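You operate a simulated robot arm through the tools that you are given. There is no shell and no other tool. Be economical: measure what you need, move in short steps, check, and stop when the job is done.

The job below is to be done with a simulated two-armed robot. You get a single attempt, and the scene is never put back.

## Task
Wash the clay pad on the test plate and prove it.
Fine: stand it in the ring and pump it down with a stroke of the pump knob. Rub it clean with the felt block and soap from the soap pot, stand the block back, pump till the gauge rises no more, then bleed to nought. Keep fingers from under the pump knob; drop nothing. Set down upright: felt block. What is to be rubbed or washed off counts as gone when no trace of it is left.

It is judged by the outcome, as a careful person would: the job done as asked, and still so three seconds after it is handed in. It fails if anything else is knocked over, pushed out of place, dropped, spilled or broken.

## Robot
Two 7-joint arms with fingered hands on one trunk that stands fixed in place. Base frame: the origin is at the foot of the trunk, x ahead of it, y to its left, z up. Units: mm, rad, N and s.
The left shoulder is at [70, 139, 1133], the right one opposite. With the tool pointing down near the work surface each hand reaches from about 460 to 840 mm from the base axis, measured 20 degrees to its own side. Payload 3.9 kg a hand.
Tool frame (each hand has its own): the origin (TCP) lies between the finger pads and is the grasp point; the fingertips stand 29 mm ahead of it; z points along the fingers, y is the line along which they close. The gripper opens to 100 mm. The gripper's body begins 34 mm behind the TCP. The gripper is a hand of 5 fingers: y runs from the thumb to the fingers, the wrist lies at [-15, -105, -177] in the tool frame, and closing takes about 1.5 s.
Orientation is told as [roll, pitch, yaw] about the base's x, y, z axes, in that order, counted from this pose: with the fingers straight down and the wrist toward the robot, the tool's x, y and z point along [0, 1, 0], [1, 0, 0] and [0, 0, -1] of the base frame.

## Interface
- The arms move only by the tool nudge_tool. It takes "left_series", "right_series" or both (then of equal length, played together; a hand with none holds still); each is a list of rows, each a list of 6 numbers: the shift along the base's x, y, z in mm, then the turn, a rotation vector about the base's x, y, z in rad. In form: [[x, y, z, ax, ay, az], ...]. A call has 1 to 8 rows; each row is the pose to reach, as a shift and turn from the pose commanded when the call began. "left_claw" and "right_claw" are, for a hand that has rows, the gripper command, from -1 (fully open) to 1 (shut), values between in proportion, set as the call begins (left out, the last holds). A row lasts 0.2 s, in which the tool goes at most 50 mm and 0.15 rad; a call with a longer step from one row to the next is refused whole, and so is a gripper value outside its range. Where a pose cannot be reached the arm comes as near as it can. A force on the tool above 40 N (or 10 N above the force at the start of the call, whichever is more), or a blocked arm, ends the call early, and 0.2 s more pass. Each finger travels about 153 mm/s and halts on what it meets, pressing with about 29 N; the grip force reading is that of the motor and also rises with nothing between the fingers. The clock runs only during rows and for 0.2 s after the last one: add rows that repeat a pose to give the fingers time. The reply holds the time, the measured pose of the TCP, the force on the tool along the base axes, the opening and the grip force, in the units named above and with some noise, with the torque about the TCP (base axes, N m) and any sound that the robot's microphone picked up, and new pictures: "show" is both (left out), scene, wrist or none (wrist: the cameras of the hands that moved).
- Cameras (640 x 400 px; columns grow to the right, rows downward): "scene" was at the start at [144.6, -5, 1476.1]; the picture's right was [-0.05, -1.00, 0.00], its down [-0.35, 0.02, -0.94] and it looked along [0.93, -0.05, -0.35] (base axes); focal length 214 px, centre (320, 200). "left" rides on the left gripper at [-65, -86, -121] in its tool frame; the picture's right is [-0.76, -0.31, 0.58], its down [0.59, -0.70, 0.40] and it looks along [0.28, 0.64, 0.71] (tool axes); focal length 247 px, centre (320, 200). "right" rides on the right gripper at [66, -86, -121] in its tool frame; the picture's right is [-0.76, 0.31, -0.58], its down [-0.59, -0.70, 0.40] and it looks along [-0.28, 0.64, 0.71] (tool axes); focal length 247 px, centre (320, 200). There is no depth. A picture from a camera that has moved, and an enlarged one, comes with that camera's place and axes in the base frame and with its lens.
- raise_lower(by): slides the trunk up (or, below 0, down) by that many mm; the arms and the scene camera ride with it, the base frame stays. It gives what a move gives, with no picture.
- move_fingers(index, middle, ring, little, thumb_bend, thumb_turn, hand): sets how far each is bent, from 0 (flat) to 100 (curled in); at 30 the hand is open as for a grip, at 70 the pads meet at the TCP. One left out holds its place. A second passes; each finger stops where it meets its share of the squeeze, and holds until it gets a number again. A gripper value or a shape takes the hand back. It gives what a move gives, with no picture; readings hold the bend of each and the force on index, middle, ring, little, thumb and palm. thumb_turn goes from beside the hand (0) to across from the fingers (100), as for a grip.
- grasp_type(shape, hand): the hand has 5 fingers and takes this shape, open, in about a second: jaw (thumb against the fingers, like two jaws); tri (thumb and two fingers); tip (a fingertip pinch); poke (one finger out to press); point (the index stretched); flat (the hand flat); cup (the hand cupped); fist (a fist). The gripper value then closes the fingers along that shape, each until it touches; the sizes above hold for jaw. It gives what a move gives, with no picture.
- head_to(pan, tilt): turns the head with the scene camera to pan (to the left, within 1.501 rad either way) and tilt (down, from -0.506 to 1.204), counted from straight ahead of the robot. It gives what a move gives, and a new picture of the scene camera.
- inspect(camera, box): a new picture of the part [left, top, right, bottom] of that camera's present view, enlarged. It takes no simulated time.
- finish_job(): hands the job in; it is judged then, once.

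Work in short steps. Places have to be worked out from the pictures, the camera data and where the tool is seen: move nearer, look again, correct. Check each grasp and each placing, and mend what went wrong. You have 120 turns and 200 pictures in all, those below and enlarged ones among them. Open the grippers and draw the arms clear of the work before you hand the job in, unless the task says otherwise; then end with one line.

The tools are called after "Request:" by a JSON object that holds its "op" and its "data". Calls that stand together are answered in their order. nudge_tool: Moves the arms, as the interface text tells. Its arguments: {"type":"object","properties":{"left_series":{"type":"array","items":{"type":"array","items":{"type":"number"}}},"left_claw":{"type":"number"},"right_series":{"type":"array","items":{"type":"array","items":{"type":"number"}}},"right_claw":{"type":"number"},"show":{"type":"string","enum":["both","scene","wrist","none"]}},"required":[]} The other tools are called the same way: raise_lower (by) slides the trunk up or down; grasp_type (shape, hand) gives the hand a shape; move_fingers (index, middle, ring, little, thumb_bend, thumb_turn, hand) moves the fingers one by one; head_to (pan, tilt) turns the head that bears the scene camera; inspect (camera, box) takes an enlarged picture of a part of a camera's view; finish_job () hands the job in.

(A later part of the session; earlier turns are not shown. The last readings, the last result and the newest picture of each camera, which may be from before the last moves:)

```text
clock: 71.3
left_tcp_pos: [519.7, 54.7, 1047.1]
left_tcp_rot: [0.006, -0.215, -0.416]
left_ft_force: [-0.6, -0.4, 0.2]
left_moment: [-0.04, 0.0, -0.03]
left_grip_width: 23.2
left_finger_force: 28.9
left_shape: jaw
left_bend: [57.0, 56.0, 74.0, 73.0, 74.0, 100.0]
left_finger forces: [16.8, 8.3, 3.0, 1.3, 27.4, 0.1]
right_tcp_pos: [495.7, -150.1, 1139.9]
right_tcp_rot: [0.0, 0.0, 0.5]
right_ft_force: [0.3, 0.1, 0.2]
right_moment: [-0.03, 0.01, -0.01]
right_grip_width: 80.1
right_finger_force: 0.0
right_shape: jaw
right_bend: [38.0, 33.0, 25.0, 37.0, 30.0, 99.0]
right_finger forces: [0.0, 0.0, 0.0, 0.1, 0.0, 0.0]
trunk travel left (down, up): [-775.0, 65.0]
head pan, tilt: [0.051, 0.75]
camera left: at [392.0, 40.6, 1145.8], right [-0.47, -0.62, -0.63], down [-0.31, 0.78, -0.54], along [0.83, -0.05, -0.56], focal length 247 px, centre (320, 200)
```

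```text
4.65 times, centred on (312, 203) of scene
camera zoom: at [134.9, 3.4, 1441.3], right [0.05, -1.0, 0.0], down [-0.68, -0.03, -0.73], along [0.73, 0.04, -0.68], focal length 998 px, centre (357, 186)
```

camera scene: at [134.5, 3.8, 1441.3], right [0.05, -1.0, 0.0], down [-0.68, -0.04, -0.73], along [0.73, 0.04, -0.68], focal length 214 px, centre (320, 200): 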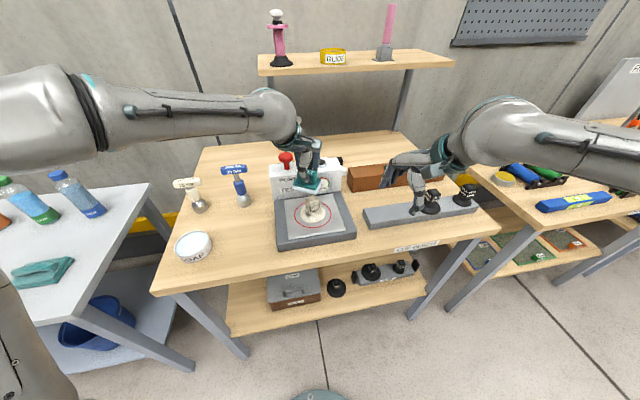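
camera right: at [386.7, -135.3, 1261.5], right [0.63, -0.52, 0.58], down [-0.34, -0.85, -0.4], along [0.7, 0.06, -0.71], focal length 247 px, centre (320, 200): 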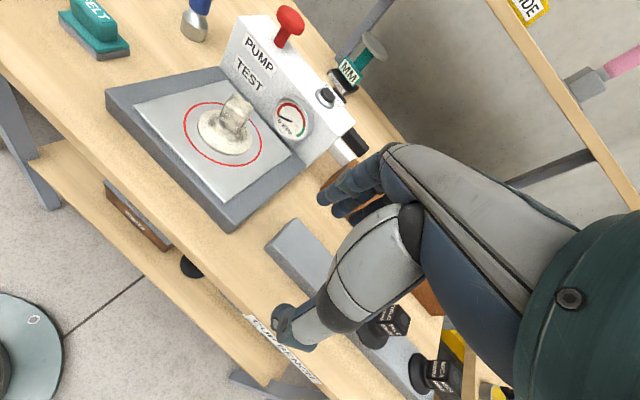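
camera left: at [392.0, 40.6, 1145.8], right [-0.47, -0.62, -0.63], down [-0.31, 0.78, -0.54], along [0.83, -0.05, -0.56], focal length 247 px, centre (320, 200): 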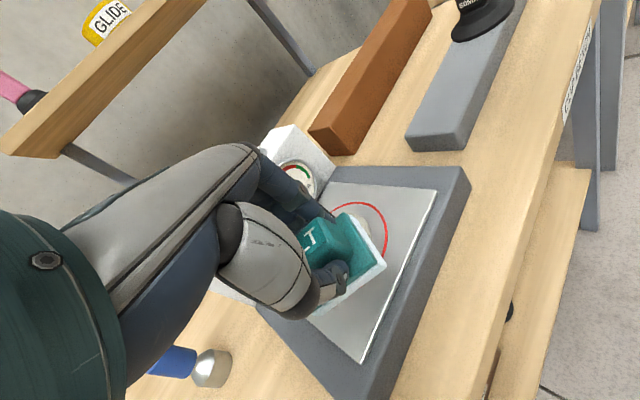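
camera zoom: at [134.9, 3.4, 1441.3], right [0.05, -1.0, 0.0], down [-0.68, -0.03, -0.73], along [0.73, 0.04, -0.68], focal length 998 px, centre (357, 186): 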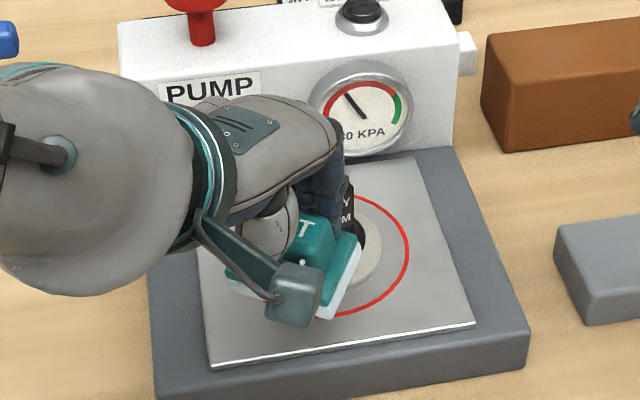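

The hand is tilted as wanted. I lower to just above flange height and then ease inward and down.

Request:
{"op": "nudge_tool", "data": {"left_series": [[2, 0, -15, 0, 0, 0], [4, -1, -27, 0, 0, 0], [8, -2, -30, 0, 0, 0], [12, -4, -32, 0, 0, 0], [12, -4, -34, 0, 0, 0], [12, -4, -36, 0, 0, 0], [12, -4, -36, 0, 0, 0]], "show": "wrist"}}

Request:
{"op": "inspect", "data": {"camera": "scene", "box": [264, 160, 360, 246]}}

Request:
{"op": "inspect", "data": {"camera": "left", "box": [290, 170, 430, 280]}}

```text
clock: 72.9
left_tcp_pos: [529.7, 51.9, 1010.6]
left_tcp_rot: [0.005, -0.212, -0.416]
left_ft_force: [-0.4, 0.7, -0.6]
left_moment: [-0.01, 0.04, -0.01]
left_grip_width: 23.0
left_finger_force: 28.6
left_shape: jaw
left_bend: [57.0, 56.0, 74.0, 73.0, 74.0, 100.0]
left_finger forces: [16.8, 8.3, 3.0, 1.2, 27.3, 0.1]
right_tcp_pos: [494.9, -148.6, 1140.2]
right_tcp_rot: [0.0, 0.001, 0.499]
right_ft_force: [-0.1, -0.5, 0.1]
right_moment: [-0.03, 0.02, 0.0]
right_grip_width: 79.8
right_finger_force: 0.1
right_shape: jaw
right_bend: [38.0, 33.0, 25.0, 37.0, 30.0, 99.0]
right_finger forces: [0.0, 0.0, 0.0, 0.0, 0.0, 0.0]
trunk travel left (down, up): [-775.0, 65.0]
head pan, tilt: [0.051, 0.75]
camera left: at [404.0, 36.6, 1109.8], right [-0.47, -0.62, -0.63], down [-0.31, 0.78, -0.54], along [0.83, -0.05, -0.56], focal length 247 px, centre (320, 200)
```

left: 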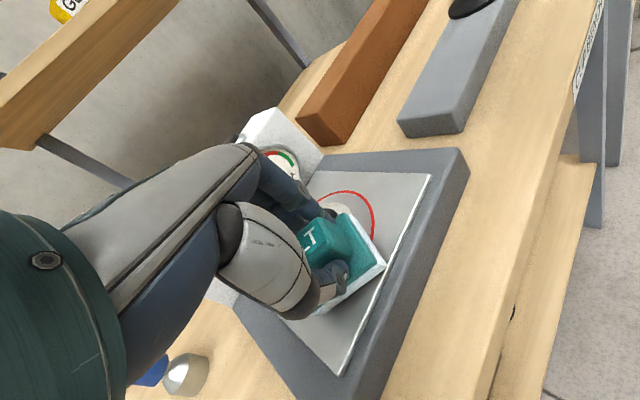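

```text
4.65 times, centred on (312, 203) of scene
camera zoom: at [134.6, 3.6, 1441.3], right [0.05, -1.0, 0.0], down [-0.68, -0.03, -0.73], along [0.73, 0.04, -0.68], focal length 998 px, centre (357, 186)
```

zoom: 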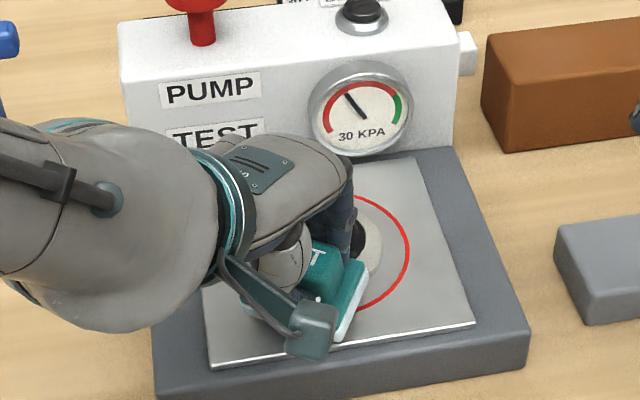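

```text
3.64 times, centred on (360, 225) of left
camera zoom: at [404.0, 36.6, 1109.8], right [-0.47, -0.62, -0.63], down [-0.31, 0.78, -0.54], along [0.83, -0.05, -0.56], focal length 898 px, centre (174, 109)
```

zoom: 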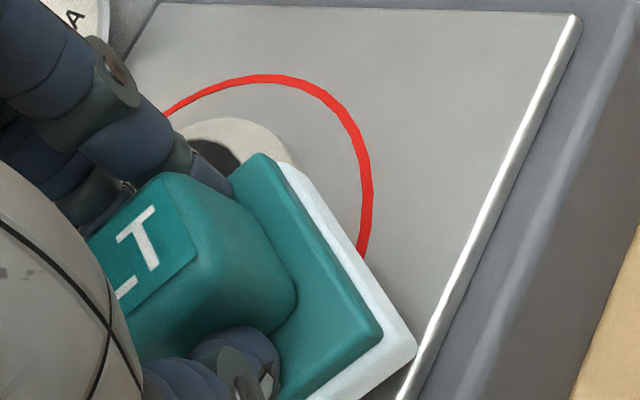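

No contact yet. I ease further inward with a slight drop and feel for the flange.

Request:
{"op": "nudge_tool", "data": {"left_series": [[3, -1, -1, 0, 0, 0], [6, -2, -2, 0, 0, 0], [8, -3, -3, 0, 0, 0], [8, -3, -4, 0, 0, 0], [8, -3, -5, 0, 0, 0]], "show": "none"}}

Request:
{"op": "inspect", "data": {"camera": "left", "box": [290, 170, 430, 280]}}

```text
clock: 74.1
left_tcp_pos: [536.5, 47.2, 1008.8]
left_tcp_rot: [0.007, -0.219, -0.417]
left_ft_force: [-12.4, -3.0, 16.8]
left_moment: [-0.06, -0.1, -0.11]
left_grip_width: 23.3
left_finger_force: 29.0
left_shape: jaw
left_bend: [57.0, 58.0, 73.0, 73.0, 48.0, 98.0]
left_finger forces: [18.3, 12.9, 2.3, 0.0, 32.5, 0.1]
right_tcp_pos: [490.0, -150.4, 1143.3]
right_tcp_rot: [-0.002, -0.003, 0.498]
right_ft_force: [-0.2, -0.7, 1.0]
right_moment: [-0.02, 0.0, 0.01]
right_grip_width: 79.7
right_finger_force: 0.0
right_shape: jaw
right_bend: [38.0, 33.0, 25.0, 37.0, 30.0, 99.0]
right_finger forces: [0.0, 0.1, 0.0, 0.0, 0.0, 0.0]
trunk travel left (down, up): [-775.0, 65.0]
head pan, tilt: [0.051, 0.75]
```

```text
3.64 times, centred on (360, 225) of left
camera zoom: at [408.5, 32.3, 1107.2], right [-0.46, -0.62, -0.64], down [-0.31, 0.78, -0.54], along [0.83, -0.05, -0.55], focal length 898 px, centre (174, 109)
```

zoom: 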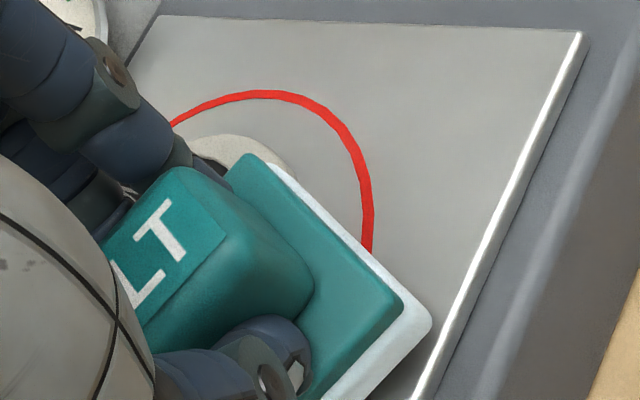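

Contact with the flange (17 N up, 12 N back). I rub tangentially with ±13 mm strokes.

Request:
{"op": "nudge_tool", "data": {"left_series": [[5, 12, 0, 0, 0, 0], [-5, -12, 0, 0, 0, 0], [5, 12, 0, 0, 0, 0], [-5, -12, 0, 0, 0, 0], [5, 12, 0, 0, 0, 0], [-5, -12, 0, 0, 0, 0], [5, 12, 0, 0, 0, 0], [0, 0, 0, 0, 0, 0]], "show": "none"}}

Request:
{"op": "nudge_tool", "data": {"left_series": [[5, 12, 0, 0, 0, 0], [-5, -12, 0, 0, 0, 0], [5, 12, 0, 0, 0, 0], [-5, -12, 0, 0, 0, 0], [5, 12, 0, 0, 0, 0], [-5, -12, 0, 0, 0, 0], [5, 12, 0, 0, 0, 0], [0, 0, 0, 0, 0, 0]], "show": "none"}}

Request:
{"op": "inspect", "data": {"camera": "left", "box": [290, 170, 430, 280]}}

Request:
{"op": "inspect", "data": {"camera": "scene", "box": [264, 160, 360, 246]}}

```text
clock: 75.9
left_tcp_pos: [536.8, 50.4, 1006.5]
left_tcp_rot: [0.007, -0.215, -0.414]
left_ft_force: [-2.0, 3.1, 2.6]
left_moment: [0.17, -0.01, 0.1]
left_grip_width: 22.7
left_finger_force: 28.8
left_shape: jaw
left_bend: [57.0, 59.0, 73.0, 73.0, 74.0, 96.0]
left_finger forces: [17.9, 8.4, 1.1, 0.0, 29.3, 0.0]
right_tcp_pos: [493.4, -148.5, 1139.8]
right_tcp_rot: [-0.001, -0.003, 0.5]
right_ft_force: [-0.1, 0.4, 1.1]
right_moment: [0.03, -0.01, 0.03]
right_grip_width: 79.7
right_finger_force: 0.0
right_shape: jaw
right_bend: [38.0, 33.0, 25.0, 37.0, 30.0, 99.0]
right_finger forces: [0.0, 0.1, 0.0, 0.0, 0.0, 0.0]
trunk travel left (down, up): [-775.0, 65.0]
head pan, tilt: [0.051, 0.75]
```

```text
clock: 77.7
left_tcp_pos: [537.2, 49.8, 1007.7]
left_tcp_rot: [0.007, -0.216, -0.413]
left_ft_force: [-3.0, 1.4, 4.4]
left_moment: [0.03, 0.0, 0.09]
left_grip_width: 22.7
left_finger_force: 29.0
left_shape: jaw
left_bend: [57.0, 76.0, 73.0, 73.0, 74.0, 95.0]
left_finger forces: [18.4, 8.4, 0.3, 0.1, 29.4, 0.1]
right_tcp_pos: [492.9, -148.8, 1141.2]
right_tcp_rot: [-0.003, 0.0, 0.5]
right_ft_force: [-0.1, -0.4, 1.3]
right_moment: [0.01, -0.03, 0.03]
right_grip_width: 79.6
right_finger_force: 0.1
right_shape: jaw
right_bend: [38.0, 33.0, 25.0, 37.0, 30.0, 99.0]
right_finger forces: [0.0, 0.0, 0.1, 0.1, 0.0, 0.0]
trunk travel left (down, up): [-775.0, 65.0]
head pan, tilt: [0.051, 0.75]
```

```text
3.64 times, centred on (360, 225) of left
camera zoom: at [410.3, 34.1, 1106.6], right [-0.46, -0.62, -0.63], down [-0.31, 0.78, -0.54], along [0.83, -0.05, -0.56], focal length 898 px, centre (174, 109)
```

zoom: 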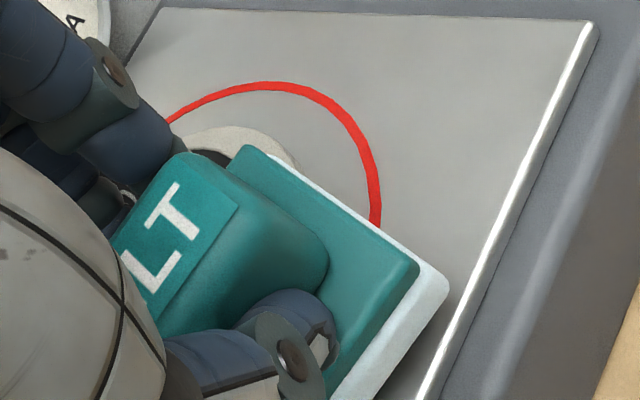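

```text
4.65 times, centred on (312, 203) of scene
camera zoom: at [131.4, 3.8, 1441.6], right [0.05, -1.0, 0.0], down [-0.68, -0.03, -0.73], along [0.73, 0.04, -0.68], focal length 998 px, centre (357, 186)
```

zoom: 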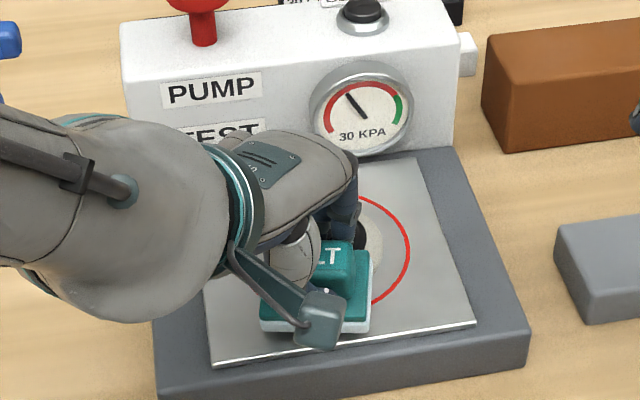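

The block is slowly turning in the grip. I back off outward and up, to check both the flange and the hold.

Request:
{"op": "nudge_tool", "data": {"left_series": [[-10, 4, 5, 0, 0, 0], [-30, 12, 30, 0, 0, 0], [-40, 30, 60, 0.04, 0.092, 0], [-40, 60, 70, 0.078, 0.184, 0], [-40, 100, 70, 0.078, 0.184, 0], [-40, 120, 70, 0.078, 0.184, 0]], "show": "wrist"}}

Request:
{"op": "inspect", "data": {"camera": "scene", "box": [284, 180, 348, 236]}}

Request:
{"op": "inspect", "data": {"camera": "scene", "box": [220, 130, 316, 246]}}

```text
clock: 79.1
left_tcp_pos: [500.1, 167.5, 1074.5]
left_tcp_rot: [0.002, -0.016, -0.413]
left_ft_force: [0.7, 0.1, -0.7]
left_moment: [-0.02, 0.01, 0.04]
left_grip_width: 22.3
left_finger_force: 28.9
left_shape: jaw
left_bend: [57.0, 59.0, 72.0, 73.0, 74.0, 96.0]
left_finger forces: [18.5, 7.9, 1.5, 0.0, 27.6, 0.0]
left hand out of reach, approached as far as the arm can: row 3
right_tcp_pos: [497.2, -148.7, 1138.3]
right_tcp_rot: [0.001, 0.0, 0.501]
right_ft_force: [0.6, -0.6, -0.4]
right_moment: [0.02, -0.01, 0.0]
right_grip_width: 79.7
right_finger_force: 0.0
right_shape: jaw
right_bend: [38.0, 33.0, 25.0, 37.0, 30.0, 99.0]
right_finger forces: [0.1, 0.0, 0.0, 0.0, 0.0, 0.0]
trunk travel left (down, up): [-775.0, 65.0]
head pan, tilt: [0.051, 0.75]
camera left: at [393.6, 143.8, 1194.1], right [-0.58, -0.57, -0.58], down [-0.4, 0.82, -0.41], along [0.71, 0.0, -0.7], focal length 247 px, centre (320, 200)
```

left: 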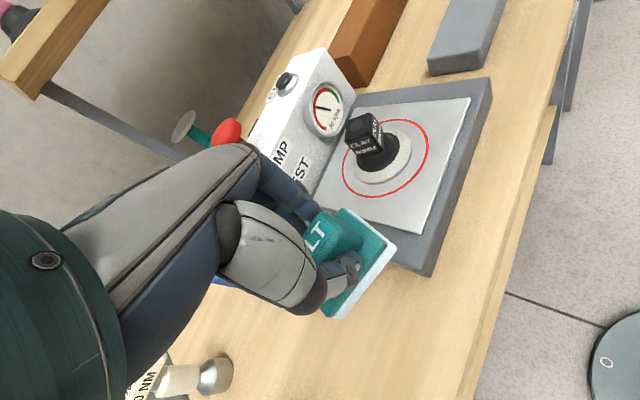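

```text
7.14 times, centred on (316, 208) of scene
camera zoom: at [135.4, 4.0, 1441.2], right [0.05, -1.0, 0.0], down [-0.68, -0.03, -0.73], along [0.73, 0.04, -0.68], focal length 1532 px, centre (349, 143)
```

zoom: 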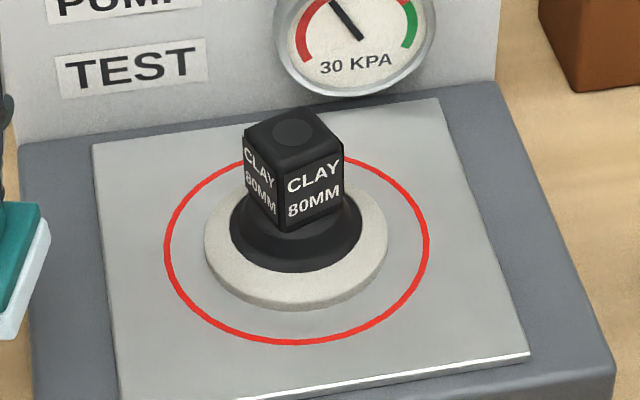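

```text
3.45 times, centred on (268, 188) of scene
camera zoom: at [135.4, 4.0, 1441.2], right [0.05, -1.0, 0.0], down [-0.68, -0.03, -0.73], along [0.73, 0.04, -0.68], focal length 740 px, centre (499, 241)
```

zoom: 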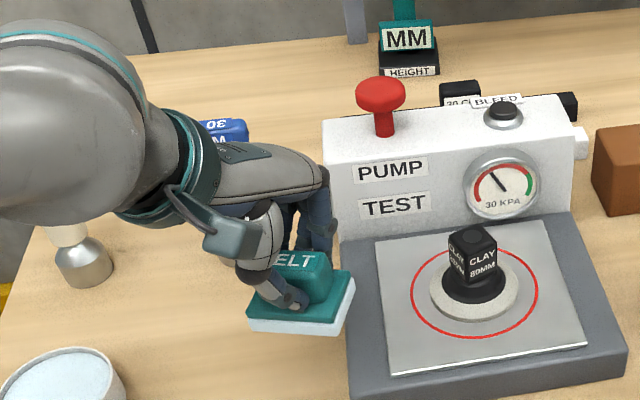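

The gauge still holds 30 kPa. The flange now looks an even speckled off-white rather than blotchy clay, so I enlarge strongly to judge whether that is clay or its own material.

Request:
{"op": "inspect", "data": {"camera": "scene", "box": [300, 192, 328, 216]}}

Request:
{"op": "inspect", "data": {"camera": "left", "box": [335, 105, 419, 195]}}

Request:
{"op": "inspect", "data": {"camera": "scene", "box": [410, 175, 490, 225]}}

Request:
{"op": "inspect", "data": {"camera": "scene", "box": [260, 255, 430, 310]}}

```text
16.00 times, centred on (314, 204) of scene
camera zoom: at [135.4, 4.0, 1441.2], right [0.05, -1.0, 0.0], down [-0.68, -0.03, -0.73], along [0.73, 0.04, -0.68], focal length 3432 px, centre (416, 136)
```

zoom: 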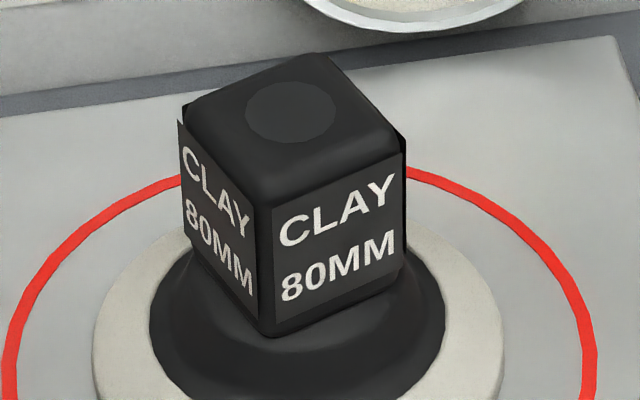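

```text
4.44 times, centred on (377, 150) of left
camera zoom: at [393.6, 143.8, 1194.1], right [-0.58, -0.57, -0.58], down [-0.4, 0.82, -0.41], along [0.71, 0.0, -0.7], focal length 1098 px, centre (67, 422)
```

zoom: 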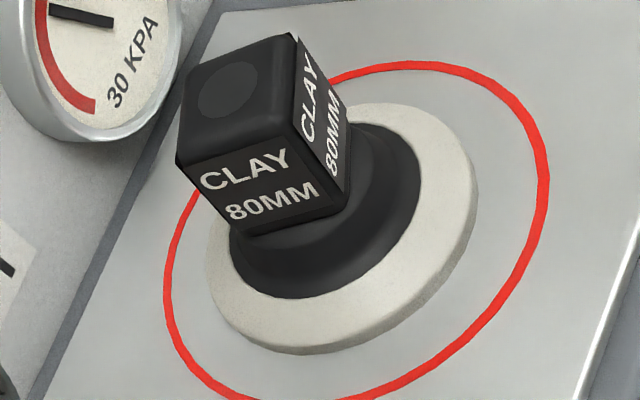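

```text
8.00 times, centred on (450, 200) of scene
camera zoom: at [135.4, 4.0, 1441.2], right [0.05, -1.0, 0.0], down [-0.68, -0.03, -0.73], along [0.73, 0.04, -0.68], focal length 1716 px, centre (-720, 200)
```

zoom: 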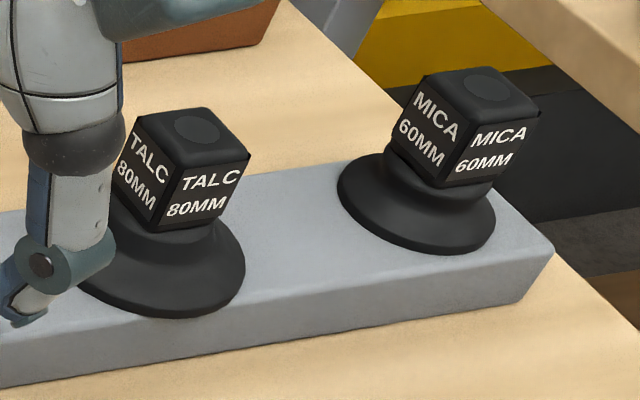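

```text
3.76 times, centred on (345, 282) of scene
camera zoom: at [135.4, 4.0, 1441.2], right [0.05, -1.0, 0.0], down [-0.68, -0.03, -0.73], along [0.73, 0.04, -0.68], focal length 807 px, centre (226, -111)
```

zoom: 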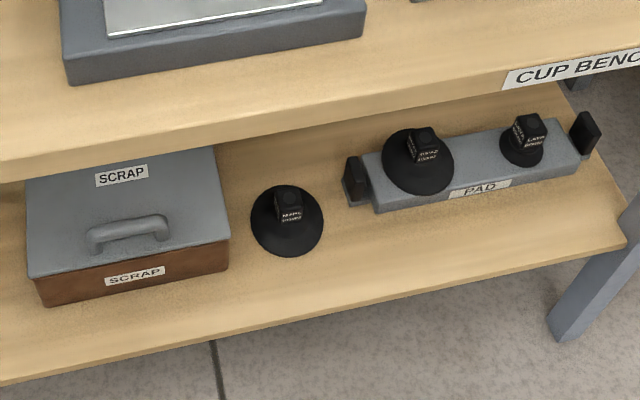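

The talc cup has a black skirt right to its edge, so the cream ring is clay still to be rubbed. Since the block has slipped in an off-centre grip, I first set it down upright near its old place and regrasp it at its middle.

Request:
{"op": "nudge_tool", "data": {"left_series": [[5, 35, 0, 0, 0, 0], [10, 75, 0, 0, 0, 0], [12, 85, -30, 0, 0, 0], [12, 85, -70, 0, 0, 0], [12, 85, -95, 0, 0, 0], [12, 85, -103, 0, 0, 0], [12, 85, -103, 0, 0, 0]], "show": "none"}}

Request:
{"op": "inspect", "data": {"camera": "scene", "box": [190, 190, 270, 250]}}

Request:
{"op": "inspect", "data": {"camera": "left", "box": [290, 180, 430, 320]}}

```text
clock: 80.7
left_tcp_pos: [509.6, 251.9, 971.0]
left_tcp_rot: [0.003, -0.014, -0.416]
left_ft_force: [1.3, -0.9, -1.2]
left_moment: [0.0, -0.03, 0.0]
left_grip_width: 22.4
left_finger_force: 29.3
left_shape: jaw
left_bend: [57.0, 59.0, 72.0, 73.0, 74.0, 96.0]
left_finger forces: [18.5, 7.6, 1.7, 0.0, 27.8, 0.1]
right_tcp_pos: [496.1, -148.9, 1141.0]
right_tcp_rot: [0.001, 0.0, 0.5]
right_ft_force: [-0.8, -0.1, -0.3]
right_moment: [0.02, -0.02, 0.01]
right_grip_width: 79.9
right_finger_force: 0.0
right_shape: jaw
right_bend: [38.0, 33.0, 25.0, 37.0, 30.0, 99.0]
right_finger forces: [0.0, 0.1, 0.0, 0.0, 0.1, 0.0]
trunk travel left (down, up): [-775.0, 65.0]
head pan, tilt: [0.051, 0.75]
```

```text
6.67 times, centred on (230, 220) of scene
camera zoom: at [134.5, 3.9, 1441.3], right [0.05, -1.0, 0.0], down [-0.68, -0.03, -0.73], along [0.73, 0.04, -0.68], focal length 1430 px, centre (920, 67)
```

zoom: 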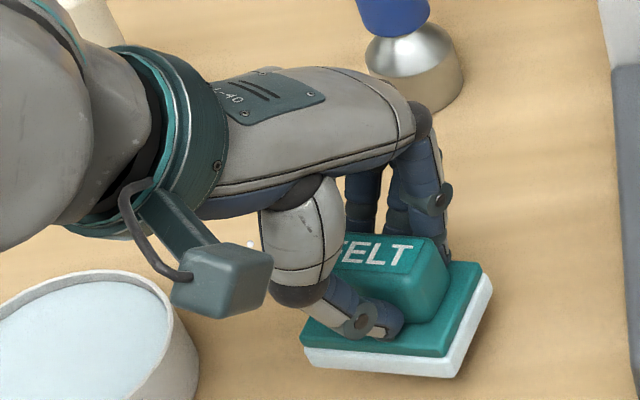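

```text
2.86 times, centred on (360, 250) of left
camera zoom: at [403.8, 228.7, 1090.3], right [-0.58, -0.57, -0.58], down [-0.4, 0.82, -0.41], along [0.71, 0.0, -0.7], focal length 706 px, centre (206, 57)
```

zoom: 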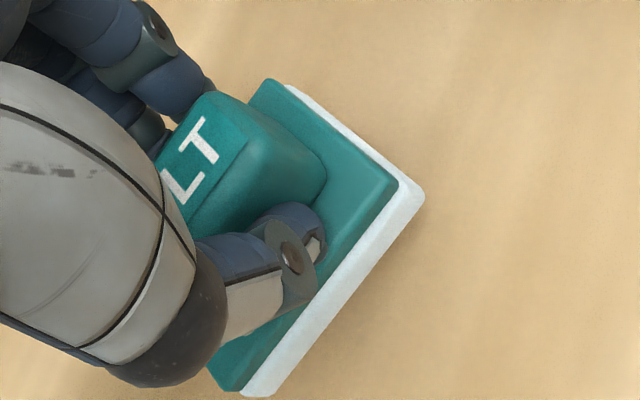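

Still slightly above the bench. I lower gently to contact.

Request:
{"op": "nudge_tool", "data": {"left_series": [[0, 0, -3, 0, 0, 0], [0, 0, -6, 0, 0, 0], [0, 0, -8, 0, 0, 0], [0, 0, -10, 0, 0, 0]], "show": "none"}}

```text
clock: 81.7
left_tcp_pos: [512.3, 252.4, 963.0]
left_tcp_rot: [0.0, -0.015, -0.416]
left_ft_force: [0.0, 0.0, 0.0]
left_moment: [0.03, 0.02, 0.01]
left_grip_width: 22.3
left_finger_force: 28.9
left_shape: jaw
left_bend: [57.0, 59.0, 72.0, 73.0, 74.0, 96.0]
left_finger forces: [18.5, 7.5, 1.7, 0.0, 27.8, 0.0]
right_tcp_pos: [495.6, -149.3, 1139.6]
right_tcp_rot: [0.0, 0.0, 0.499]
right_ft_force: [0.1, 0.2, 0.2]
right_moment: [0.02, 0.02, -0.01]
right_grip_width: 79.7
right_finger_force: 0.1
right_shape: jaw
right_bend: [38.0, 33.0, 25.0, 37.0, 30.0, 99.0]
right_finger forces: [0.0, 0.0, 0.0, 0.1, 0.1, 0.1]
trunk travel left (down, up): [-775.0, 65.0]
head pan, tilt: [0.051, 0.75]
```

No contact yet; I continue a few mm more.

Request:
{"op": "nudge_tool", "data": {"left_series": [[0, 0, -2, 0, 0, 0], [0, 0, -4, 0, 0, 0], [0, 0, -6, 0, 0, 0], [0, 0, -6, 0, 0, 0]], "show": "none"}}

Request:
{"op": "inspect", "data": {"camera": "scene", "box": [190, 190, 270, 250]}}

```text
clock: 82.7
left_tcp_pos: [510.6, 252.3, 957.6]
left_tcp_rot: [0.002, -0.012, -0.416]
left_ft_force: [0.0, -0.6, -0.8]
left_moment: [0.01, 0.0, 0.03]
left_grip_width: 22.3
left_finger_force: 29.3
left_shape: jaw
left_bend: [57.0, 59.0, 72.0, 73.0, 74.0, 96.0]
left_finger forces: [18.5, 7.5, 1.7, 0.0, 27.9, 0.1]
right_tcp_pos: [494.9, -148.4, 1139.5]
right_tcp_rot: [0.0, -0.001, 0.499]
right_ft_force: [-0.7, -0.3, -0.3]
right_moment: [0.0, -0.02, 0.01]
right_grip_width: 79.7
right_finger_force: 0.1
right_shape: jaw
right_bend: [38.0, 33.0, 25.0, 37.0, 30.0, 99.0]
right_finger forces: [0.1, 0.1, 0.1, 0.0, 0.1, 0.1]
trunk travel left (down, up): [-775.0, 65.0]
head pan, tilt: [0.051, 0.75]
```

```text
6.67 times, centred on (230, 220) of scene
camera zoom: at [134.5, 3.7, 1441.3], right [0.05, -1.0, 0.0], down [-0.68, -0.03, -0.73], along [0.73, 0.04, -0.68], focal length 1430 px, centre (920, 67)
```

zoom: 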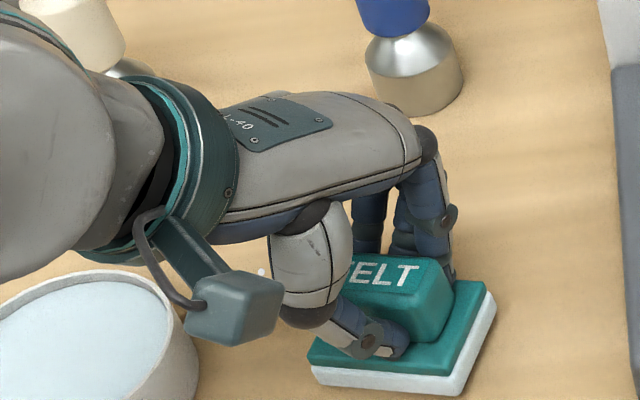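

The block sits a bit higher in the hand now. I go on down in small steps.

Request:
{"op": "nudge_tool", "data": {"left_series": [[0, 0, -2, 0, 0, 0], [0, 0, -4, 0, 0, 0], [0, 0, -6, 0, 0, 0], [0, 0, -8, 0, 0, 0]], "show": "none"}}

Request:
{"op": "inspect", "data": {"camera": "scene", "box": [190, 190, 270, 250]}}

```text
clock: 83.7
left_tcp_pos: [512.0, 253.6, 950.6]
left_tcp_rot: [0.004, -0.02, -0.413]
left_ft_force: [1.1, 1.0, 17.8]
left_moment: [0.16, 0.26, -0.02]
left_grip_width: 22.8
left_finger_force: 29.5
left_shape: jaw
left_bend: [56.0, 59.0, 72.0, 73.0, 75.0, 96.0]
left_finger forces: [20.2, 8.9, 3.0, 0.1, 36.2, 0.0]
right_tcp_pos: [493.3, -150.4, 1142.2]
right_tcp_rot: [0.0, -0.003, 0.502]
right_ft_force: [0.8, 0.5, 0.4]
right_moment: [0.01, 0.05, -0.01]
right_grip_width: 79.9
right_finger_force: 0.1
right_shape: jaw
right_bend: [38.0, 33.0, 25.0, 37.0, 30.0, 99.0]
right_finger forces: [0.1, 0.0, 0.1, 0.0, 0.0, 0.0]
trunk travel left (down, up): [-775.0, 65.0]
head pan, tilt: [0.051, 0.75]
```

```text
6.67 times, centred on (230, 220) of scene
camera zoom: at [132.6, 2.7, 1441.8], right [0.05, -1.0, 0.0], down [-0.68, -0.03, -0.73], along [0.73, 0.04, -0.68], focal length 1430 px, centre (920, 67)
```

zoom: 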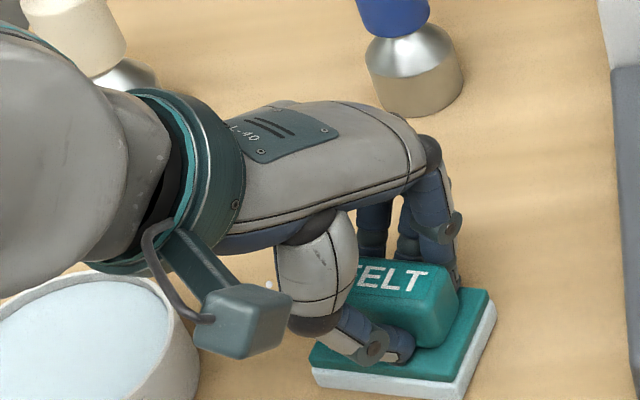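

It stands on the bench. I relieve the pressure, open partly, and rise to look.

Request:
{"op": "nudge_tool", "data": {"left_series": [[0, 0, 2, 0, 0, 0], [0, 0, 2, 0, 0, 0], [0, 0, 2, 0, 0, 0], [0, 0, 2, 0, 0, 0], [0, 0, 2, 0, 0, 0]], "left_claw": -0.6, "show": "none"}}

Request:
{"op": "nudge_tool", "data": {"left_series": [[0, 0, 30, 0, 0, 0], [0, 0, 60, 0, 0, 0], [-10, 0, 100, 0, 0, 0.1], [-10, 0, 130, 0, 0, 0.2], [-10, 0, 130, 0, 0, 0.34]], "show": "wrist"}}

Request:
{"op": "inspect", "data": {"camera": "scene", "box": [190, 190, 270, 250]}}

Request:
{"op": "inspect", "data": {"camera": "left", "box": [300, 200, 460, 330]}}

```text
clock: 84.9
left_tcp_pos: [510.0, 253.7, 949.7]
left_tcp_rot: [0.001, -0.015, -0.417]
left_ft_force: [1.3, -0.4, 1.0]
left_moment: [0.0, 0.03, 0.04]
left_grip_width: 79.8
left_finger_force: 0.0
left_shape: jaw
left_bend: [38.0, 33.0, 25.0, 37.0, 31.0, 99.0]
left_finger forces: [0.1, 0.1, 0.1, 0.0, 0.1, 0.0]
right_tcp_pos: [495.6, -148.3, 1139.7]
right_tcp_rot: [0.0, 0.0, 0.499]
right_ft_force: [0.0, 0.0, 0.1]
right_moment: [-0.01, 0.0, 0.0]
right_grip_width: 80.1
right_finger_force: 0.0
right_shape: jaw
right_bend: [38.0, 33.0, 25.0, 37.0, 30.0, 99.0]
right_finger forces: [0.1, 0.0, 0.0, 0.0, 0.0, 0.0]
trunk travel left (down, up): [-775.0, 65.0]
head pan, tilt: [0.051, 0.75]
```

```text
clock: 86.1
left_tcp_pos: [504.5, 260.2, 1075.4]
left_tcp_rot: [-0.017, -0.013, -0.068]
left_ft_force: [-0.2, -0.4, -0.8]
left_moment: [0.03, -0.02, -0.02]
left_grip_width: 80.0
left_finger_force: 0.0
left_shape: jaw
left_bend: [37.0, 33.0, 25.0, 37.0, 30.0, 99.0]
left_finger forces: [0.0, 0.0, 0.0, 0.0, 0.0, 0.1]
left hand out of reach, approached as far as the arm can: row 2, 3, 5
right_tcp_pos: [496.1, -150.0, 1140.5]
right_tcp_rot: [0.002, 0.0, 0.501]
right_ft_force: [0.3, -0.4, -0.3]
right_moment: [0.0, 0.02, -0.01]
right_grip_width: 79.6
right_finger_force: 0.1
right_shape: jaw
right_bend: [38.0, 33.0, 25.0, 37.0, 30.0, 99.0]
right_finger forces: [0.0, 0.1, 0.1, 0.1, 0.0, 0.1]
trunk travel left (down, up): [-775.0, 65.0]
head pan, tilt: [0.051, 0.75]
camera left: at [413.1, 203.3, 1195.8], right [-0.35, -0.75, -0.57], down [-0.66, 0.63, -0.42], along [0.67, 0.23, -0.71], focal length 247 px, centre (320, 200)
```

left: 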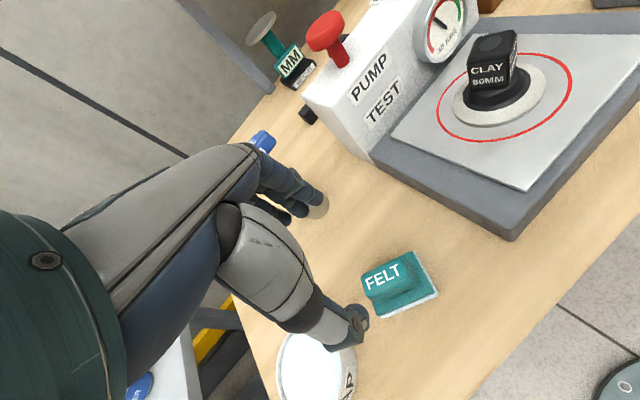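

```text
6.67 times, centred on (230, 220) of scene
camera zoom: at [135.4, 3.1, 1441.2], right [0.05, -1.0, 0.0], down [-0.68, -0.03, -0.73], along [0.73, 0.04, -0.68], focal length 1430 px, centre (920, 67)
```

zoom: 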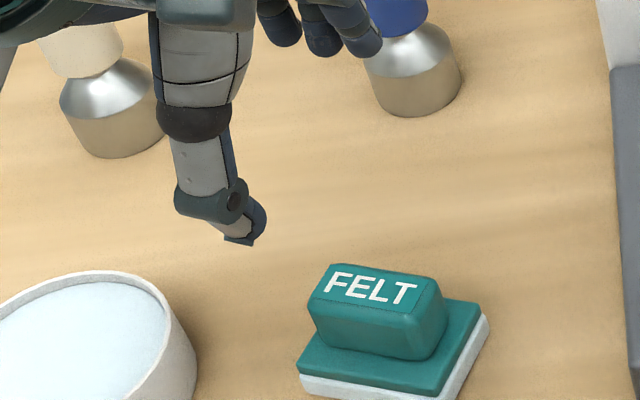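

```text
3.08 times, centred on (380, 265) of left
camera zoom: at [413.1, 203.3, 1195.8], right [-0.35, -0.75, -0.57], down [-0.66, 0.63, -0.42], along [0.67, 0.23, -0.71], focal length 760 px, centre (135, 0)
```

zoom: 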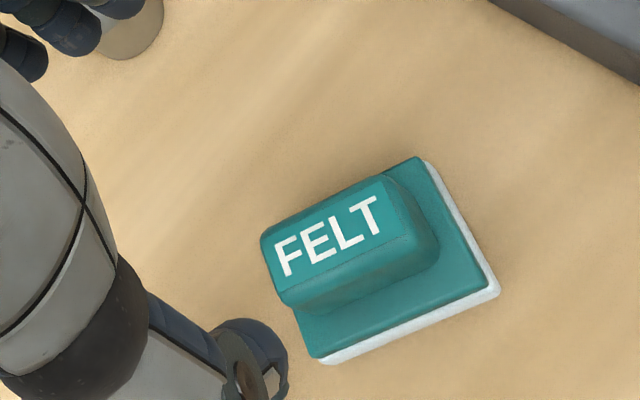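

The block stands upright with its handle centre at about (502,253.5), yaw ≈−0.15. I lower toward it and read the true pose first.

Request:
{"op": "nudge_tool", "data": {"left_series": [[0, 0, -30, 0, 0, -0.04], [0, 0, -60, 0, 0, -0.08], [0, 0, -70, 0, 0, -0.08], [0, 0, -70, 0, 0, -0.08]], "show": "none"}}

Request:
{"op": "inspect", "data": {"camera": "left", "box": [280, 180, 440, 310]}}

Request:
{"op": "inspect", "data": {"camera": "scene", "box": [190, 190, 270, 250]}}

```text
clock: 87.1
left_tcp_pos: [503.8, 256.6, 1007.2]
left_tcp_rot: [0.004, -0.013, -0.154]
left_ft_force: [0.1, -0.5, 0.5]
left_moment: [-0.01, 0.02, -0.01]
left_grip_width: 80.0
left_finger_force: 0.1
left_shape: jaw
left_bend: [37.0, 33.0, 25.0, 37.0, 30.0, 99.0]
left_finger forces: [0.0, 0.0, 0.0, 0.0, 0.0, 0.0]
right_tcp_pos: [494.8, -149.3, 1140.8]
right_tcp_rot: [0.0, 0.0, 0.499]
right_ft_force: [-0.5, 0.3, 0.4]
right_moment: [0.02, -0.02, -0.03]
right_grip_width: 79.9
right_finger_force: 0.1
right_shape: jaw
right_bend: [38.0, 33.0, 25.0, 37.0, 30.0, 99.0]
right_finger forces: [0.0, 0.0, 0.1, 0.0, 0.1, 0.0]
trunk travel left (down, up): [-775.0, 65.0]
head pan, tilt: [0.051, 0.75]
```

```text
3.08 times, centred on (360, 245) of left
camera zoom: at [407.6, 206.3, 1127.0], right [-0.41, -0.7, -0.58], down [-0.6, 0.69, -0.41], along [0.69, 0.18, -0.7], focal length 760 px, centre (197, 62)
```

zoom: 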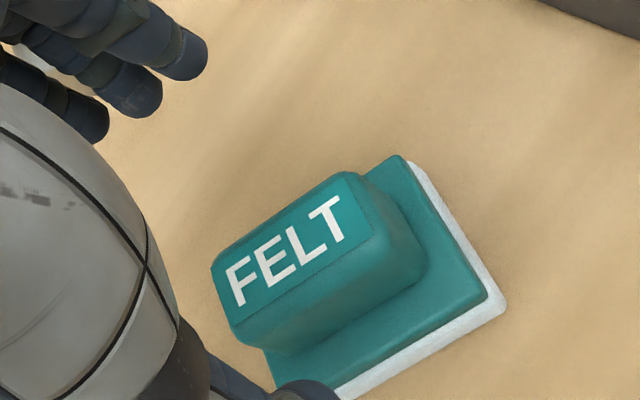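

```text
6.67 times, centred on (230, 220) of scene
camera zoom: at [134.5, 3.4, 1441.3], right [0.05, -1.0, 0.0], down [-0.68, -0.03, -0.73], along [0.73, 0.04, -0.68], focal length 1430 px, centre (920, 67)
```

zoom: 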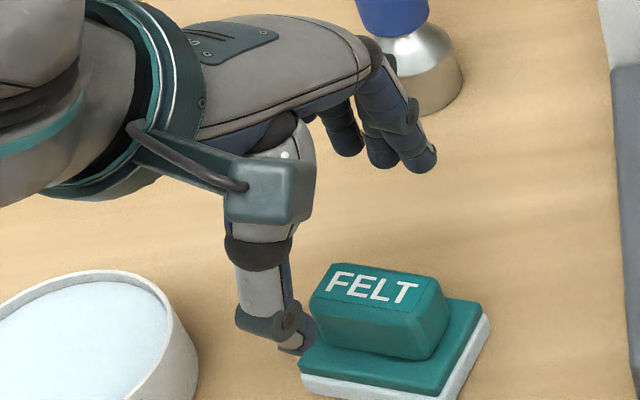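

The hand is well over the handle. I lower for a slightly deeper grasp (TCP z≈953) and close.

Request:
{"op": "nudge_tool", "data": {"left_series": [[-1, -4, -25, 0, 0, 0], [-1, -4, -45, 0, 0, 0], [-1, -4, -53, 0, 0, 0], [-1, -4, -53, 0, 0, 0]], "show": "none"}}

Request:
{"op": "nudge_tool", "data": {"left_series": [[0, 0, 0, 0, 0, 0], [0, 0, 0, 0, 0, 0], [0, 0, 0, 0, 0, 0], [0, 0, 0, 0, 0, 0], [0, 0, 0, 0, 0, 0], [0, 0, 0, 0, 0, 0], [0, 0, 0, 0, 0, 0]], "left_claw": 1, "show": "none"}}

Request:
{"op": "inspect", "data": {"camera": "left", "box": [280, 180, 440, 310]}}

```text
clock: 88.1
left_tcp_pos: [504.4, 252.4, 956.2]
left_tcp_rot: [0.002, -0.013, -0.156]
left_ft_force: [-0.9, -0.5, -0.1]
left_moment: [-0.01, -0.01, 0.02]
left_grip_width: 80.2
left_finger_force: 0.1
left_shape: jaw
left_bend: [37.0, 33.0, 25.0, 37.0, 30.0, 99.0]
left_finger forces: [0.0, 0.0, 0.0, 0.0, 0.1, 0.1]
right_tcp_pos: [493.4, -150.5, 1139.7]
right_tcp_rot: [0.0, 0.0, 0.498]
right_ft_force: [0.1, 0.3, 0.6]
right_moment: [-0.01, -0.02, 0.0]
right_grip_width: 79.7
right_finger_force: 0.1
right_shape: jaw
right_bend: [38.0, 33.0, 25.0, 37.0, 30.0, 99.0]
right_finger forces: [0.1, 0.1, 0.0, 0.0, 0.0, 0.1]
trunk travel left (down, up): [-775.0, 65.0]
head pan, tilt: [0.051, 0.75]
```

```text
clock: 89.7
left_tcp_pos: [503.5, 251.4, 956.3]
left_tcp_rot: [0.001, -0.014, -0.156]
left_ft_force: [0.1, -0.8, 0.1]
left_moment: [-0.02, 0.02, 0.01]
left_grip_width: 22.1
left_finger_force: 28.9
left_shape: jaw
left_bend: [55.0, 56.0, 74.0, 61.0, 50.0, 100.0]
left_finger forces: [15.9, 7.0, 3.1, 0.0, 26.0, 0.1]
right_tcp_pos: [495.4, -149.6, 1141.0]
right_tcp_rot: [0.0, 0.0, 0.5]
right_ft_force: [0.2, -0.1, 0.0]
right_moment: [0.02, -0.04, 0.0]
right_grip_width: 79.8
right_finger_force: 0.0
right_shape: jaw
right_bend: [38.0, 33.0, 25.0, 37.0, 30.0, 99.0]
right_finger forces: [0.0, 0.1, 0.0, 0.0, 0.0, 0.1]
trunk travel left (down, up): [-775.0, 65.0]
head pan, tilt: [0.051, 0.75]
```

```text
3.08 times, centred on (360, 245) of left
camera zoom: at [407.7, 202.3, 1075.1], right [-0.41, -0.7, -0.58], down [-0.6, 0.69, -0.41], along [0.69, 0.18, -0.7], focal length 760 px, centre (197, 62)
```

zoom: 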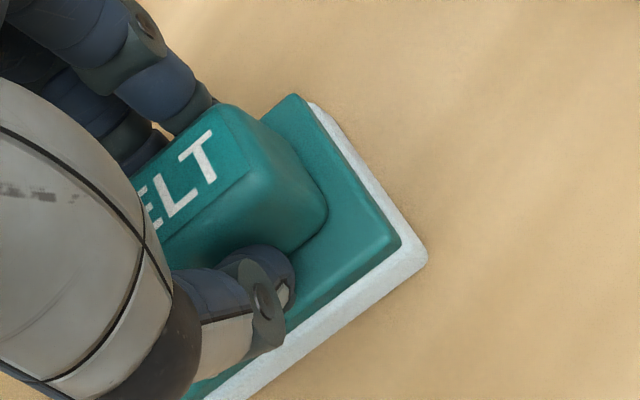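

Good, aligned hold. I lift and bring the block back to the cup's left flank, square to the flange.

Request:
{"op": "nudge_tool", "data": {"left_series": [[0, 0, 35, 0, 0, 0], [5, -5, 75, 0, 0, 0], [28, -40, 85, 0, 0, 0], [52, -78, 85, 0, 0, 0], [75, -113, 85, 0, 0, 0], [99, -138, 75, 0, 0, 0], [99, -141, 60, 0, 0, 0], [99, -141, 60, 0, 0, 0]], "show": "none"}}

Request:
{"op": "inspect", "data": {"camera": "scene", "box": [264, 160, 360, 246]}}

Request:
{"op": "inspect", "data": {"camera": "left", "box": [300, 150, 500, 300]}}

```text
clock: 91.5
left_tcp_pos: [602.6, 112.3, 1014.9]
left_tcp_rot: [0.002, -0.015, -0.156]
left_ft_force: [-0.2, 0.4, -1.0]
left_moment: [0.0, -0.03, 0.03]
left_grip_width: 22.0
left_finger_force: 29.2
left_shape: jaw
left_bend: [55.0, 56.0, 74.0, 61.0, 50.0, 100.0]
left_finger forces: [16.1, 6.9, 3.0, 0.1, 26.1, 0.0]
right_tcp_pos: [494.6, -148.8, 1140.7]
right_tcp_rot: [0.0, 0.0, 0.498]
right_ft_force: [1.1, -0.5, -0.9]
right_moment: [-0.01, -0.01, 0.01]
right_grip_width: 79.4
right_finger_force: 0.1
right_shape: jaw
right_bend: [38.0, 33.0, 25.0, 37.0, 30.0, 99.0]
right_finger forces: [0.0, 0.1, 0.0, 0.1, 0.0, 0.0]
trunk travel left (down, up): [-775.0, 65.0]
head pan, tilt: [0.051, 0.75]
```

```text
4.65 times, centred on (312, 203) of scene
camera zoom: at [134.4, 3.4, 1441.3], right [0.05, -1.0, 0.0], down [-0.68, -0.03, -0.73], along [0.73, 0.04, -0.68], focal length 998 px, centre (357, 186)
```

zoom: 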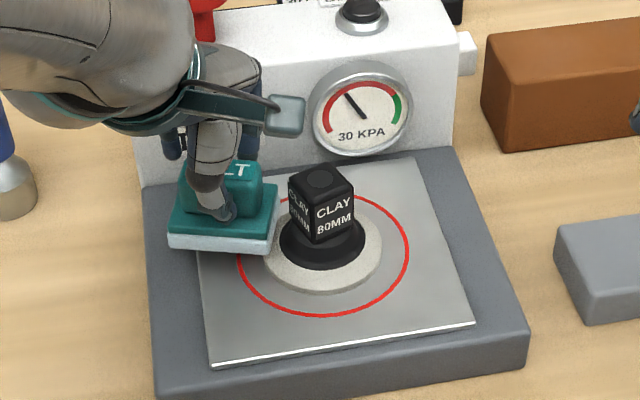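

```text
2.67 times, centred on (400, 225) of left
camera zoom: at [506.6, 61.2, 1134.4], right [-0.41, -0.7, -0.58], down [-0.6, 0.69, -0.41], along [0.69, 0.18, -0.7], focal length 659 px, centre (107, 133)
```

zoom: 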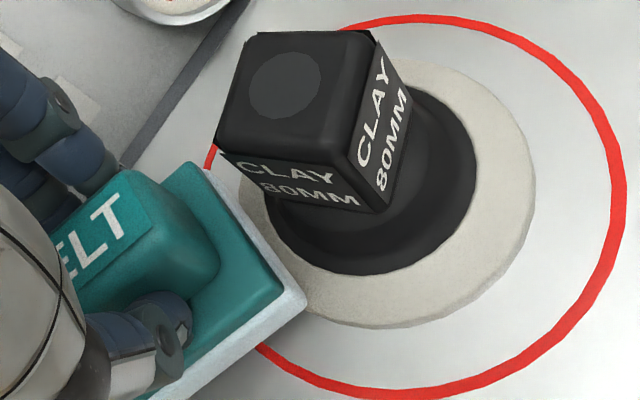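

The felt's inner edge is at radius ≈34 of the cup and about 8 mm above the ring. I go 5 mm in and lower gently until it bears.

Request:
{"op": "nudge_tool", "data": {"left_series": [[-2, -5, 0, 0, 0, 0], [-2, -5, -3, 0, 0, 0], [-2, -5, -5, 0, 0, 0], [-2, -5, -7, 0, 0, 0], [-2, -5, -8, 0, 0, 0]], "show": "none"}}

Request:
{"op": "inspect", "data": {"camera": "left", "box": [300, 150, 500, 300]}}

```text
clock: 92.7
left_tcp_pos: [601.0, 109.9, 1009.5]
left_tcp_rot: [0.003, -0.018, -0.154]
left_ft_force: [5.9, 13.2, 14.2]
left_moment: [0.2, -0.23, 0.1]
left_grip_width: 22.7
left_finger_force: 29.2
left_shape: jaw
left_bend: [55.0, 56.0, 73.0, 61.0, 50.0, 100.0]
left_finger forces: [19.5, 9.8, 4.9, 0.1, 28.2, 0.0]
right_tcp_pos: [494.2, -147.5, 1141.8]
right_tcp_rot: [-0.001, -0.001, 0.498]
right_ft_force: [-0.3, 0.0, 0.3]
right_moment: [0.0, 0.03, -0.01]
right_grip_width: 79.6
right_finger_force: 0.0
right_shape: jaw
right_bend: [38.0, 33.0, 25.0, 37.0, 30.0, 99.0]
right_finger forces: [0.0, 0.0, 0.0, 0.1, 0.0, 0.1]
trunk travel left (down, up): [-775.0, 65.0]
head pan, tilt: [0.051, 0.75]
```

```text
2.67 times, centred on (400, 225) of left
camera zoom: at [504.2, 59.2, 1127.8], right [-0.41, -0.7, -0.58], down [-0.6, 0.69, -0.41], along [0.69, 0.18, -0.7], focal length 659 px, centre (107, 133)
```

zoom: 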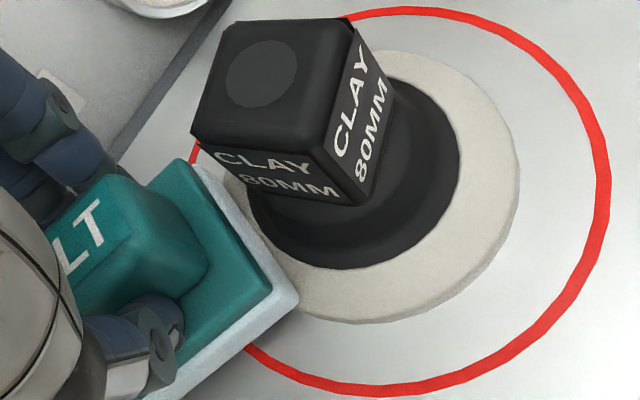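

It bears on the ring/skirt at 14 N. I rub fore and aft here for two rounds and compare the ring.

Request:
{"op": "nudge_tool", "data": {"left_series": [[12, -2, 0, 0, 0, 0], [-12, 2, 0, 0, 0, 0], [12, -2, 0, 0, 0, 0], [-12, 2, 0, 0, 0, 0], [12, -2, 0, 0, 0, 0], [-12, 2, 0, 0, 0, 0], [12, -2, 0, 0, 0, 0], [0, 0, 0, 0, 0, 0]], "show": "none"}}

Request:
{"op": "nudge_tool", "data": {"left_series": [[12, -2, -1, 0, 0, 0], [-12, 2, -1, 0, 0, 0], [12, -2, -1, 0, 0, 0], [-12, 2, -1, 0, 0, 0], [12, -2, -1, 0, 0, 0], [-12, 2, -1, 0, 0, 0], [12, -2, -1, 0, 0, 0], [0, 0, -1, 0, 0, 0]], "show": "none"}}

Request:
{"op": "inspect", "data": {"camera": "left", "box": [300, 150, 500, 300]}}

Request:
{"op": "inspect", "data": {"camera": "scene", "box": [264, 160, 360, 246]}}

```text
clock: 94.5
left_tcp_pos: [600.5, 108.1, 1008.3]
left_tcp_rot: [0.001, -0.014, -0.155]
left_ft_force: [2.3, 8.0, 6.9]
left_moment: [0.22, -0.15, 0.11]
left_grip_width: 23.2
left_finger_force: 29.0
left_shape: jaw
left_bend: [56.0, 56.0, 74.0, 61.0, 49.0, 100.0]
left_finger forces: [17.2, 8.3, 2.9, 0.0, 27.1, 0.0]
right_tcp_pos: [495.3, -148.9, 1139.9]
right_tcp_rot: [-0.001, 0.0, 0.498]
right_ft_force: [0.5, 0.4, -0.5]
right_moment: [0.02, -0.02, 0.02]
right_grip_width: 79.6
right_finger_force: 0.2
right_shape: jaw
right_bend: [38.0, 33.0, 25.0, 37.0, 30.0, 99.0]
right_finger forces: [0.0, 0.0, 0.0, 0.0, 0.0, 0.0]
trunk travel left (down, up): [-775.0, 65.0]
head pan, tilt: [0.051, 0.75]
```

```text
clock: 96.3
left_tcp_pos: [600.8, 107.0, 1008.4]
left_tcp_rot: [0.001, -0.017, -0.153]
left_ft_force: [5.2, 6.4, 3.9]
left_moment: [0.32, -0.28, 0.04]
left_grip_width: 23.3
left_finger_force: 28.9
left_shape: jaw
left_bend: [56.0, 56.0, 74.0, 61.0, 49.0, 100.0]
left_finger forces: [17.4, 13.1, 3.5, 0.0, 26.0, 0.1]
right_tcp_pos: [495.4, -148.8, 1141.6]
right_tcp_rot: [0.0, 0.001, 0.501]
right_ft_force: [0.2, 0.7, 0.2]
right_moment: [-0.04, 0.0, 0.03]
right_grip_width: 79.6
right_finger_force: 0.1
right_shape: jaw
right_bend: [38.0, 33.0, 25.0, 37.0, 30.0, 99.0]
right_finger forces: [0.1, 0.0, 0.0, 0.0, 0.0, 0.0]
trunk travel left (down, up): [-775.0, 65.0]
head pan, tilt: [0.051, 0.75]
```

```text
2.67 times, centred on (400, 225) of left
camera zoom: at [504.7, 56.4, 1126.6], right [-0.41, -0.7, -0.58], down [-0.6, 0.69, -0.41], along [0.69, 0.18, -0.7], focal length 659 px, centre (107, 133)
```

zoom: 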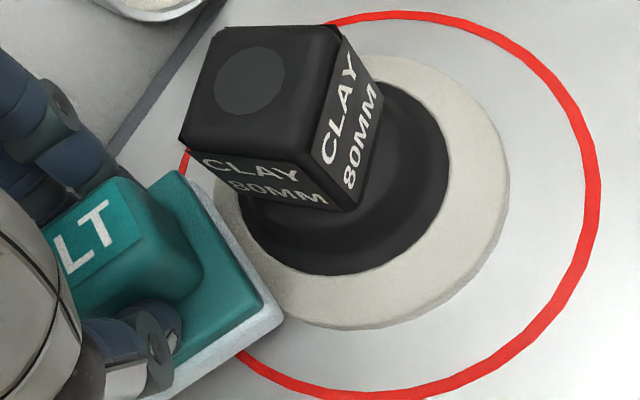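

```text
4.65 times, centred on (312, 203) of scene
camera zoom: at [135.1, 5.1, 1441.2], right [0.05, -1.0, 0.0], down [-0.68, -0.04, -0.73], along [0.73, 0.04, -0.68], focal length 998 px, centre (357, 186)
```

zoom: 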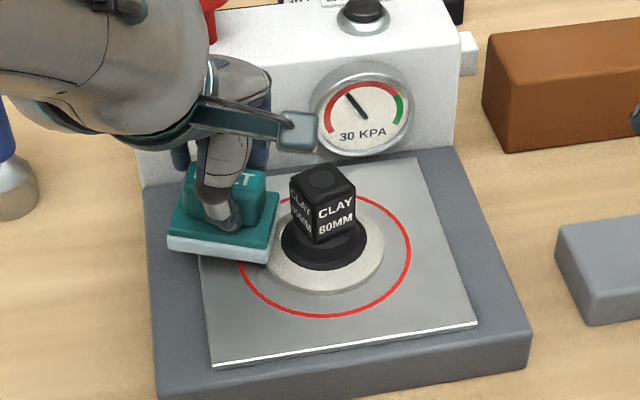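

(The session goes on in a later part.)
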